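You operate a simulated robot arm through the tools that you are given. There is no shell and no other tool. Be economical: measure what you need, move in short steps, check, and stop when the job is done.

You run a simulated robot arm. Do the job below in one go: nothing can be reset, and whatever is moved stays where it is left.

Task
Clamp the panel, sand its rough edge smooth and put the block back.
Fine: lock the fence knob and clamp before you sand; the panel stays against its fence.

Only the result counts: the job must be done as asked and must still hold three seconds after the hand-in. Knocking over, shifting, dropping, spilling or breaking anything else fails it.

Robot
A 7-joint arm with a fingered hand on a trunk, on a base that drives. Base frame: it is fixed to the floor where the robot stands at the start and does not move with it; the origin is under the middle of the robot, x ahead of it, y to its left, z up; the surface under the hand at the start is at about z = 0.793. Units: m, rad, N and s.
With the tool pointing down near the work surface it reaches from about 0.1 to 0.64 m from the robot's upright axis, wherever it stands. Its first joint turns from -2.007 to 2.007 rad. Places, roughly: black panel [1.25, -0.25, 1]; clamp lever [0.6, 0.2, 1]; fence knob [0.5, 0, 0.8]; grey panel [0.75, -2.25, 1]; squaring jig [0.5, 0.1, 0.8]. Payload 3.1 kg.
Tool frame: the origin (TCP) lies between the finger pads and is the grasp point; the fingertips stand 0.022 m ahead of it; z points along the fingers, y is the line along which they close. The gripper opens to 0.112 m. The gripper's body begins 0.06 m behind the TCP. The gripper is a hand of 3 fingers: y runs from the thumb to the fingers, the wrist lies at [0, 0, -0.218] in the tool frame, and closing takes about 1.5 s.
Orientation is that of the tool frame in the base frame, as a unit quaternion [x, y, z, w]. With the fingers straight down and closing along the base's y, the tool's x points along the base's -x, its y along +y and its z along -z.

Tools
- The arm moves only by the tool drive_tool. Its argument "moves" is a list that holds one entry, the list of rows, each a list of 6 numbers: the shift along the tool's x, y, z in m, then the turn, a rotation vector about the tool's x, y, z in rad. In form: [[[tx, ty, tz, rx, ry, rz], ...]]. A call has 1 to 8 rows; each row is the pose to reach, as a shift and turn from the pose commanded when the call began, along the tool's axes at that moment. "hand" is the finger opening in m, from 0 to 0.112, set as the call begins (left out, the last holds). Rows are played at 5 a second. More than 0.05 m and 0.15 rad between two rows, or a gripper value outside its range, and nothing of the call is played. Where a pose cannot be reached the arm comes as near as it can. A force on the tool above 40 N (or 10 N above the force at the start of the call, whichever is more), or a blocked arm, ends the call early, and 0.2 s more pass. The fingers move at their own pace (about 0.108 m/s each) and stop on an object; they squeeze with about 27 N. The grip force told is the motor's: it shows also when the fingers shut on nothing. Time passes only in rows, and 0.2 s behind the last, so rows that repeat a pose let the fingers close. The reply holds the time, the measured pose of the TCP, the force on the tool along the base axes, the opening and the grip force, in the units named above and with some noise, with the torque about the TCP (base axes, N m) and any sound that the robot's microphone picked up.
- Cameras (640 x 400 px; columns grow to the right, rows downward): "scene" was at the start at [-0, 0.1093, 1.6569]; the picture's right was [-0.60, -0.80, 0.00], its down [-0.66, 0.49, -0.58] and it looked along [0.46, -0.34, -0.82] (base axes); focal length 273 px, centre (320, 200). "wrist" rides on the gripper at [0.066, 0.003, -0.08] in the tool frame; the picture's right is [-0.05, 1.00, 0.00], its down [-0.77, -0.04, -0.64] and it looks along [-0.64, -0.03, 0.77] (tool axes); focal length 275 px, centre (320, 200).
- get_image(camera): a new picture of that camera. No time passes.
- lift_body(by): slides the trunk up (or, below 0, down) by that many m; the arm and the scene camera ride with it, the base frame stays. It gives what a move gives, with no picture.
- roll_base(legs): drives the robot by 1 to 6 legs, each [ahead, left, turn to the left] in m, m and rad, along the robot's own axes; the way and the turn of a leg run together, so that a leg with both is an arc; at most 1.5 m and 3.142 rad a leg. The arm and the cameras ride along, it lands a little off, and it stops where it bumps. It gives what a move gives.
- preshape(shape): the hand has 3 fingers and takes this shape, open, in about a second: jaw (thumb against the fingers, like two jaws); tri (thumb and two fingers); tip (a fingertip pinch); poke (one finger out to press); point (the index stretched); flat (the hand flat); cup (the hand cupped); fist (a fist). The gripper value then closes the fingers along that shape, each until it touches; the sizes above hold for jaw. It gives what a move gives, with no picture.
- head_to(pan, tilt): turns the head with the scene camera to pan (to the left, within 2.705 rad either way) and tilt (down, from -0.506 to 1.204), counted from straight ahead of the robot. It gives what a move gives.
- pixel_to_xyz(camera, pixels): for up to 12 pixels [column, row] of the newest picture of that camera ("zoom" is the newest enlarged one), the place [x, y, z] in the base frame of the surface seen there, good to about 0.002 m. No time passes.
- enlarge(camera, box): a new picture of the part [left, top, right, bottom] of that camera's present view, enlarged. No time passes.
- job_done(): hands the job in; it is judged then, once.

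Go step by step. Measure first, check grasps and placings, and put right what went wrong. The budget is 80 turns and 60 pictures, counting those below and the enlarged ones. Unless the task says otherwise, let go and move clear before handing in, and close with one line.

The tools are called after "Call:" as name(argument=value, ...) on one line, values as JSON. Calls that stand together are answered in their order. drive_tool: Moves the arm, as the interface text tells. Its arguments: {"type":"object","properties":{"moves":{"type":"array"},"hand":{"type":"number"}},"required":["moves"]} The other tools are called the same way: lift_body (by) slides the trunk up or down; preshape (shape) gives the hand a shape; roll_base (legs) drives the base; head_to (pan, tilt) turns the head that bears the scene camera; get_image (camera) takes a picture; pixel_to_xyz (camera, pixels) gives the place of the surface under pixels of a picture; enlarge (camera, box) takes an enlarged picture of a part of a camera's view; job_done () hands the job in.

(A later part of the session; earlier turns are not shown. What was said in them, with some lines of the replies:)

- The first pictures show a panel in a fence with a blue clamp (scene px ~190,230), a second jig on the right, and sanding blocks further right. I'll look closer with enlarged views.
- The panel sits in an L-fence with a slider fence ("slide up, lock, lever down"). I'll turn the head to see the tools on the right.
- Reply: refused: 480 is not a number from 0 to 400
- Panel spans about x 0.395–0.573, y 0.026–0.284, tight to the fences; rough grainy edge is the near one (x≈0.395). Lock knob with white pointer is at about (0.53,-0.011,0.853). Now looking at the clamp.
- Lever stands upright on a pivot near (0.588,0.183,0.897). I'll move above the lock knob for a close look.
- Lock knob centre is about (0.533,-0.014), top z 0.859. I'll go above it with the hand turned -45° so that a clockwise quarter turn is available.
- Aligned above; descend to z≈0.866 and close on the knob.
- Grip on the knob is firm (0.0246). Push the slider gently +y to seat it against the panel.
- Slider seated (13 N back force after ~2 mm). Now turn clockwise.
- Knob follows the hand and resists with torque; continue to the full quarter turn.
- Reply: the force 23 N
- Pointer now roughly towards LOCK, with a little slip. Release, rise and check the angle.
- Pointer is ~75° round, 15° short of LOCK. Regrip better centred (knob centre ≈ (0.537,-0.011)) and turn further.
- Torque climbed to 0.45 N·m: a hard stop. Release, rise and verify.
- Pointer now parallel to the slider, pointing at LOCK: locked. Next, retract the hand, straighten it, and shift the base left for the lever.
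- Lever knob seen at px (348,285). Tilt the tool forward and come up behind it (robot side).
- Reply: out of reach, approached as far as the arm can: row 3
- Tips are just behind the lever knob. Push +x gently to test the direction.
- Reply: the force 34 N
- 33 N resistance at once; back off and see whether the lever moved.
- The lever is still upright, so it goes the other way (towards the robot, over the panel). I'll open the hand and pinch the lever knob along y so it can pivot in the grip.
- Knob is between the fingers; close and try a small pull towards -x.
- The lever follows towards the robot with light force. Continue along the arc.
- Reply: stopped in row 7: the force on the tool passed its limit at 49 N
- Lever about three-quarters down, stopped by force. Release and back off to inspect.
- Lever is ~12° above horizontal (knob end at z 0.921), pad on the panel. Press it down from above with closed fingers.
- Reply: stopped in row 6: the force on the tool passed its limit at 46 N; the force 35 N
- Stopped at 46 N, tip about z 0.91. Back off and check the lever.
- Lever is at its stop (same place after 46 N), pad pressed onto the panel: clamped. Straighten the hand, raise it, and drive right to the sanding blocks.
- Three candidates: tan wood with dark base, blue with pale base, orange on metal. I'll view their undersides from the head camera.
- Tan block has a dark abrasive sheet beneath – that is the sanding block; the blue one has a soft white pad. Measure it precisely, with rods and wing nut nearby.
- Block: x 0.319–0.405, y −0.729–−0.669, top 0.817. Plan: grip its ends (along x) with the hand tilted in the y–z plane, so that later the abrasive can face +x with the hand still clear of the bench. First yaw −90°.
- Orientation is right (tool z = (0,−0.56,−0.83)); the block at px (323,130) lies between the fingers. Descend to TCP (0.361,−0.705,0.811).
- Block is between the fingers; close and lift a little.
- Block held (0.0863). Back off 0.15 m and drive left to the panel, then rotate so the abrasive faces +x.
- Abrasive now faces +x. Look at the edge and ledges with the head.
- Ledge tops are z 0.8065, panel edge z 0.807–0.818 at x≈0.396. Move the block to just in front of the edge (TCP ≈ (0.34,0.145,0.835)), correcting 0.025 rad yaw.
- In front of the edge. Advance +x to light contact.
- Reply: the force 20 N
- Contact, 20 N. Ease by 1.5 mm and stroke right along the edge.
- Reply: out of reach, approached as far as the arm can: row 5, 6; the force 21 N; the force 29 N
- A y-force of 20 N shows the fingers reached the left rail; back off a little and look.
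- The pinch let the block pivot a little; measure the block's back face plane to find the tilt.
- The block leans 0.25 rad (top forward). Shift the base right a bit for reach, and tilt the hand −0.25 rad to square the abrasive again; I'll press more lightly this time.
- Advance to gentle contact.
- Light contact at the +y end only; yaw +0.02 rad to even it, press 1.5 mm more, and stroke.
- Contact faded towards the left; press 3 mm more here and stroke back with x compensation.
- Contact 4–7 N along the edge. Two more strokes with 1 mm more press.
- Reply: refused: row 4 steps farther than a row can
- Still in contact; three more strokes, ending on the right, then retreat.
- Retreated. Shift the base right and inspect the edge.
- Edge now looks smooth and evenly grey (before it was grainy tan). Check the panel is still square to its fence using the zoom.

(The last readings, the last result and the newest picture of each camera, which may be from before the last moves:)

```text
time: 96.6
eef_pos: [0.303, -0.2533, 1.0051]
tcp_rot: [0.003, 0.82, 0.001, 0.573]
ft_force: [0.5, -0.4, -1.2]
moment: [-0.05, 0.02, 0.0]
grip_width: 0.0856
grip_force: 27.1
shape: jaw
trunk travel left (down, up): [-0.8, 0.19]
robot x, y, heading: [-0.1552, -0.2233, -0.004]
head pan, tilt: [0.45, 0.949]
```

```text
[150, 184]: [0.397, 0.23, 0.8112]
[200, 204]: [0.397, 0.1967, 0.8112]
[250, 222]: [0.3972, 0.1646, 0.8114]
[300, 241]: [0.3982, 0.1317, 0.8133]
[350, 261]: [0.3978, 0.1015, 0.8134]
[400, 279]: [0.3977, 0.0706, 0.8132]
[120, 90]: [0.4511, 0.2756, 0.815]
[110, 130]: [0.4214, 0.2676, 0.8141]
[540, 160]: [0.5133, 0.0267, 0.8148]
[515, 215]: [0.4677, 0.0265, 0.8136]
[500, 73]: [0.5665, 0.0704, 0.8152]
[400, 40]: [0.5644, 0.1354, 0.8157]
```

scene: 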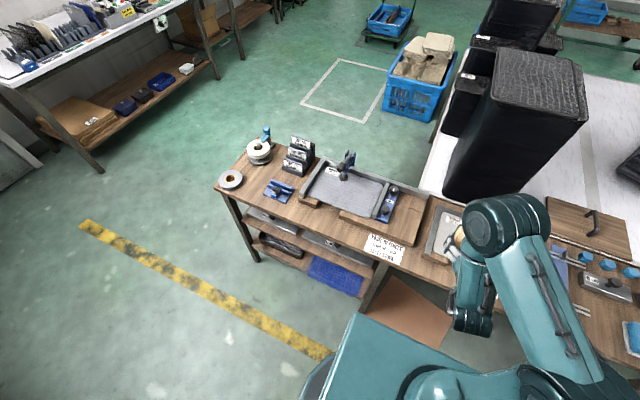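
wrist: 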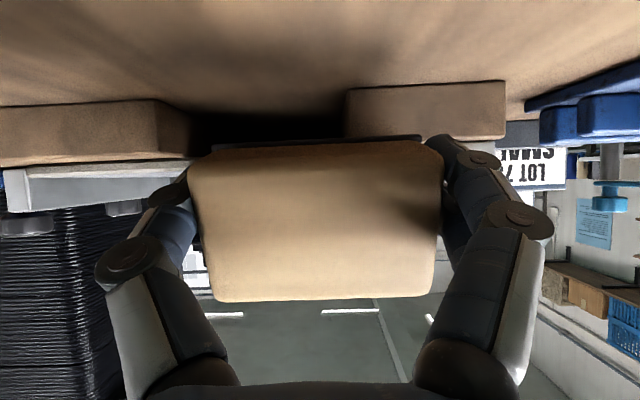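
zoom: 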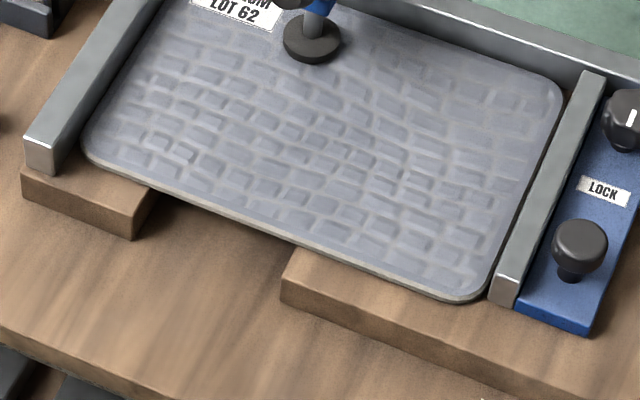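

Panel square at x=0.397 and sanded. Now drive back to the block's place and rotate the block upright again.

Call:
roll_base(legs=[[0, -0.42, 0]])

Call:
drive_tool(moves=[[[0, 0, 0, -0.045, 0.0756, -0.0969], [0, 0, 0, -0.09, 0.1512, -0.1938], [0, 0, 0, -0.135, 0.2268, -0.2907], [0, 0, 0, -0.18, 0.3024, -0.3876], [0, 0, 0, -0.225, 0.378, -0.4845], [0, 0, 0, -0.27, 0.4536, -0.5814], [0, 0, 0, -0.315, 0.5292, -0.6783], [0, 0, 0, -0.36, 0.6048, -0.7752]]])

Call:
drive_tool(moves=[[[0, 0, 0, -0.045, 0.0756, -0.0969], [0, 0, 0, -0.09, 0.1512, -0.1938], [0, 0, 0, -0.135, 0.2268, -0.2907], [0, 0, 0, -0.18, 0.3024, -0.3876], [0, 0, 0, -0.225, 0.378, -0.4845], [0, 0, 0, -0.27, 0.4536, -0.5814], [0, 0, 0, -0.315, 0.5292, -0.6783], [0, 0, 0, -0.36, 0.6048, -0.7752]]])

Call:
get_image(camera="wrist")

```text
time: 99.2
eef_pos: [0.303, -0.6722, 1.0041]
tcp_rot: [0.002, 0.82, 0.001, 0.573]
ft_force: [0.1, -0.4, -1.2]
moment: [0.0, -0.02, 0.01]
grip_width: 0.0854
grip_force: 27.2
shape: jaw
trunk travel left (down, up): [-0.8, 0.19]
robot x, y, heading: [-0.1541, -0.6405, -0.008]
head pan, tilt: [0.45, 0.949]
```

```text
time: 101.0
eef_pos: [0.3042, -0.6719, 1.0048]
tcp_rot: [-0.403, 0.875, -0.068, 0.259]
ft_force: [0.5, 0.1, -0.8]
moment: [0.0, 0.03, 0.01]
grip_width: 0.0856
grip_force: 27.0
shape: jaw
out of reach, approached as far as the arm can: row 4, 5, 6
trunk travel left (down, up): [-0.8, 0.19]
robot x, y, heading: [-0.1522, -0.6359, 0.002]
head pan, tilt: [0.45, 0.949]
```

```text
time: 102.8
eef_pos: [0.3018, -0.6719, 1.0045]
tcp_rot: [0.697, -0.696, 0.122, 0.124]
ft_force: [-1.2, -1.0, -0.6]
moment: [0.0, 0.0, -0.02]
grip_width: 0.0855
grip_force: 27.1
shape: jaw
out of reach, approached as far as the arm can: row 5
trunk travel left (down, up): [-0.8, 0.19]
robot x, y, heading: [-0.153, -0.6362, -0.002]
head pan, tilt: [0.45, 0.949]
```

```text
4 pictures are left
```

wrist: 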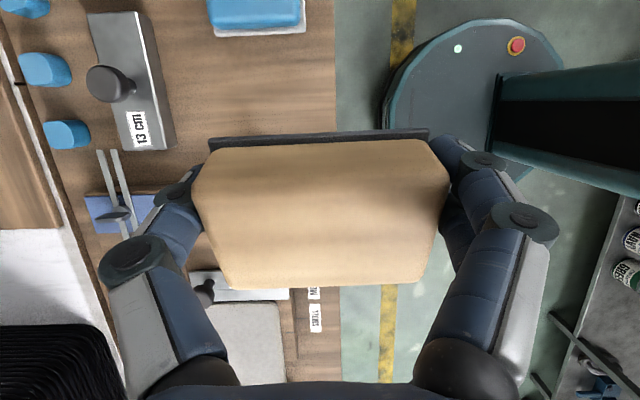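

Call:
pixel_to_xyz(camera="wrist", pixels=[[240, 165], [320, 165], [400, 165], [250, 265], [320, 265], [400, 265], [215, 215], [430, 215], [320, 150], [320, 286], [320, 137], [425, 134]])

```text
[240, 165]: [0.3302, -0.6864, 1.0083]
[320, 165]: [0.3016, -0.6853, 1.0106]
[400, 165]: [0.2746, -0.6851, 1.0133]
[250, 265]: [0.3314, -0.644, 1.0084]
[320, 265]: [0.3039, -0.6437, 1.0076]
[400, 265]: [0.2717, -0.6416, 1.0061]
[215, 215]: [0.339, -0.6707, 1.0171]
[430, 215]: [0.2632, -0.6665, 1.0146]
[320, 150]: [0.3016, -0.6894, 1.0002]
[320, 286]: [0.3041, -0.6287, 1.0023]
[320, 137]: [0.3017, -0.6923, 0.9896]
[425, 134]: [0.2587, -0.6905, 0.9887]
```

The block has pivoted ~0.33 rad in the pinch; making the hand vertical levels it. Untilt and move above its place.

Call:
drive_tool(moves=[[[0.001, -0.012, 0.0, 0, -0.1, 0], [0.002, -0.025, 0.02, 0, -0.2, 0], [0.003, -0.04, 0.045, 0, -0.3, 0], [0.0045, -0.052, 0.075, 0, -0.335, 0], [0.0057, -0.0592, 0.1086, 0, -0.335, 0], [0.0057, -0.0592, 0.1086, 0, -0.335, 0]]])

Call:
get_image(camera="wrist")

```text
time: 104.2
eef_pos: [0.3626, -0.7145, 0.9047]
tcp_rot: [0.707, -0.707, 0.004, 0.003]
ft_force: [-1.0, -0.2, -1.0]
moment: [0.01, 0.01, -0.02]
grip_width: 0.0855
grip_force: 27.0
shape: jaw
trunk travel left (down, up): [-0.8, 0.19]
robot x, y, heading: [-0.1525, -0.6383, -0.006]
head pan, tilt: [0.45, 0.949]
```

```text
3 pictures are left
```

wrist: 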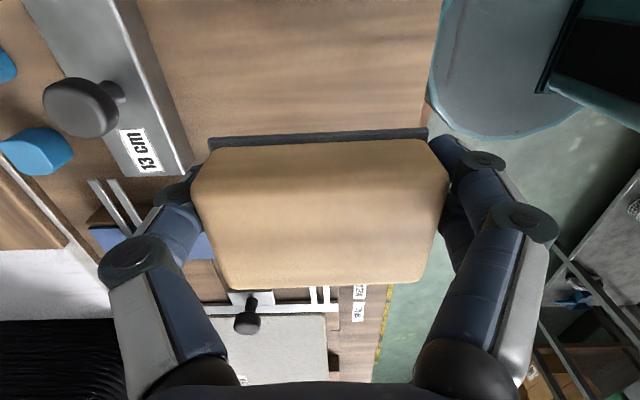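

Call:
pixel_to_xyz(camera="wrist", pixels=[[320, 180], [320, 215], [320, 250], [320, 270], [320, 160], [320, 137], [225, 142], [425, 133], [320, 282], [215, 200], [430, 200], [120, 210]])

```text
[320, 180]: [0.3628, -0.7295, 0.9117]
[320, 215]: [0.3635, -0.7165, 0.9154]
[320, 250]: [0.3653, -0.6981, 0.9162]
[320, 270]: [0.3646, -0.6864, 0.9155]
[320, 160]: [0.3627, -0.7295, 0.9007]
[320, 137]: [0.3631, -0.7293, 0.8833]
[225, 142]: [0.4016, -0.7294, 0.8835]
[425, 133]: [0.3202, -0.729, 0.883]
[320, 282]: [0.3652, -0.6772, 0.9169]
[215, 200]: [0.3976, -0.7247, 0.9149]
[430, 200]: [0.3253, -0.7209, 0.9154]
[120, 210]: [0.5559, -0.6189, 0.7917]
```

Block is level (top 0.9155), its −y edge at −0.729 as originally. Lower straight down 0.097 m.

Call:
drive_tool(moves=[[[0, 0, 0.03, 0, 0, 0], [0, 0, 0.06, 0, 0, 0], [0, 0, 0.08, 0, 0, 0], [0, 0, 0.09, 0, 0, 0], [0, 0, 0.095, 0, 0, 0], [0, 0, 0.097, 0, 0, 0], [0, 0, 0.097, 0, 0, 0]]])

```text
time: 105.8
eef_pos: [0.3626, -0.7155, 0.809]
tcp_rot: [0.707, -0.707, 0.005, 0.005]
ft_force: [0.4, -0.7, -1.7]
moment: [-0.04, 0.04, 0.0]
grip_width: 0.0851
grip_force: 26.5
shape: jaw
trunk travel left (down, up): [-0.8, 0.19]
robot x, y, heading: [-0.1549, -0.6365, -0.004]
head pan, tilt: [0.45, 0.949]
```

Not yet touching; lower 2 mm more.

Call:
drive_tool(moves=[[[0, 0, 0.001, 0, 0, 0], [0, 0, 0.002, 0, 0, 0], [0, 0, 0.002, 0, 0, 0]]])

```text
time: 106.6
eef_pos: [0.3619, -0.7155, 0.8058]
tcp_rot: [0.707, -0.707, 0.005, 0.004]
ft_force: [0.1, 0.0, 6.2]
moment: [-0.07, 0.25, 0.03]
grip_width: 0.0853
grip_force: 27.0
shape: jaw
trunk travel left (down, up): [-0.8, 0.19]
robot x, y, heading: [-0.1486, -0.6398, 0.0]
head pan, tilt: [0.45, 0.949]
```

In contact (6 N). Open and rise straight up.

Call:
drive_tool(hand=0.112, moves=[[[0, 0, 0, 0, 0, 0], [0, 0, 0, 0, 0, 0], [0, 0, 0, 0, 0, 0], [0, 0, 0, 0, 0, 0], [0, 0, -0.03, 0, 0, 0], [0, 0, -0.08, 0, 0, 0], [0, 0, -0.13, 0, 0, 0], [0, 0, -0.18, 0, 0, 0]]])

Call:
get_image(camera="wrist")

```text
time: 108.4
eef_pos: [0.3589, -0.7131, 0.9883]
tcp_rot: [0.707, -0.707, 0.003, 0.003]
ft_force: [0.0, 0.5, 0.6]
moment: [-0.01, -0.01, -0.06]
grip_width: 0.1119
grip_force: 0.1
shape: jaw
trunk travel left (down, up): [-0.8, 0.19]
robot x, y, heading: [-0.1525, -0.6398, -0.002]
head pan, tilt: [0.45, 0.949]
```

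```text
2 pictures are left
```

wrist: 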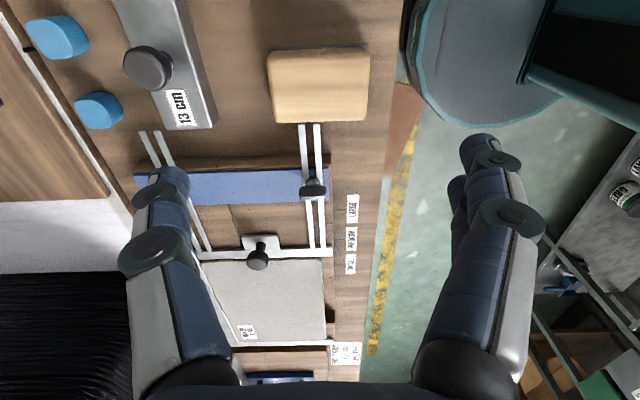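

Block rests back in its place (px 320,85), clear of the rods. I'll go back once to check the edge closely with the wrist camera.

Call:
pixel_to_xyz(camera="wrist", pixels=[[270, 60], [363, 55], [278, 118], [362, 118], [320, 85]])

Call:
drive_tool(moves=[[[0, 0.03, -0.02, 0, 0, 0], [0, 0.06, -0.03, 0, 0, 0], [0, 0.09, -0.03, 0, 0, 0], [0, 0.11, -0.03, 0, 0, 0], [0, 0.11, -0.03, 0, 0, 0]]])

Call:
roll_base(legs=[[0, 0.71, 0]])

Call:
enlarge(camera="wrist", box=[200, 60, 440, 310])

```text
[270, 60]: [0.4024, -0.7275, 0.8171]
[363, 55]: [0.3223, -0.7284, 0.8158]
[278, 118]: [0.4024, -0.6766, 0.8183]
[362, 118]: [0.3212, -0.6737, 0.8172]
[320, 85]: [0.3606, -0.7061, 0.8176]
```

```text
time: 109.6
eef_pos: [0.2525, -0.712, 1.0149]
tcp_rot: [-0.707, 0.707, -0.005, -0.006]
ft_force: [0.6, -0.2, 0.2]
moment: [0.0, 0.02, 0.01]
grip_width: 0.1118
grip_force: 0.0
shape: jaw
trunk travel left (down, up): [-0.8, 0.19]
robot x, y, heading: [-0.1527, -0.6367, -0.004]
head pan, tilt: [0.45, 0.949]
```

```text
time: 113.4
eef_pos: [0.2542, -0.0217, 1.0147]
tcp_rot: [-0.706, 0.708, -0.005, -0.004]
ft_force: [-0.4, -0.1, -0.8]
moment: [0.0, 0.02, 0.0]
grip_width: 0.1121
grip_force: 0.0
shape: jaw
trunk travel left (down, up): [-0.8, 0.19]
robot x, y, heading: [-0.1515, 0.0509, -0.011]
head pan, tilt: [0.45, 0.949]
```

```text
1.60 times, centred on (320, 185) of wrist
```

zoom: 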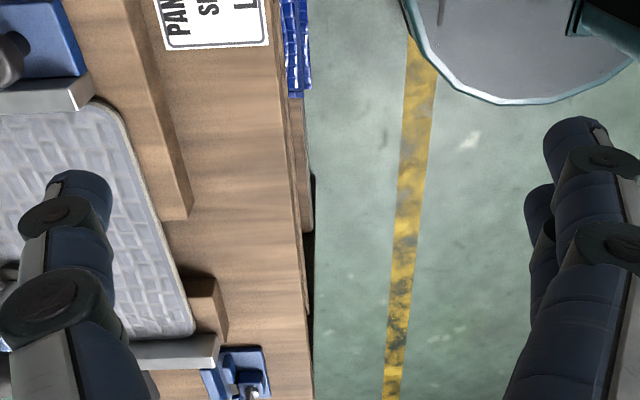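

Edge runs from zoom px (110,105) to (193,330); take a final closer view of it.

Call:
enlarge(camera="wrist", box=[150, 115, 270, 275])

```text
2.50 times, centred on (210, 195) of wrist
```

zoom: 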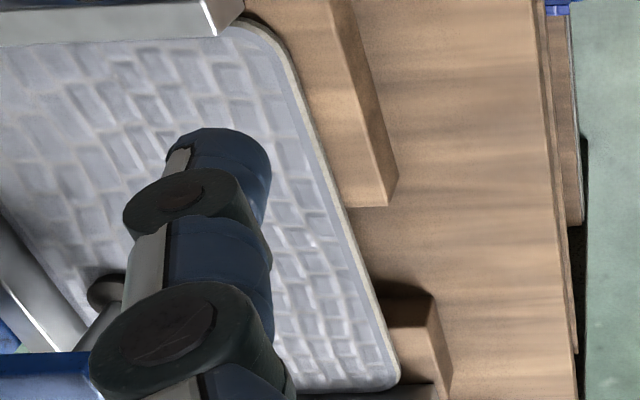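

The edge is an even, smooth pale band along its whole length. The panel is square in its fences, the knob is on LOCK, the lever is down, the block is back in place and the hand is clear, so I'm handing in.

Call:
job_done()

```text
The job is handed in.
```

I locked the fence knob, put the clamp lever down, sanded the panel's rough edge smooth, and put the sanding block back in its original spot.
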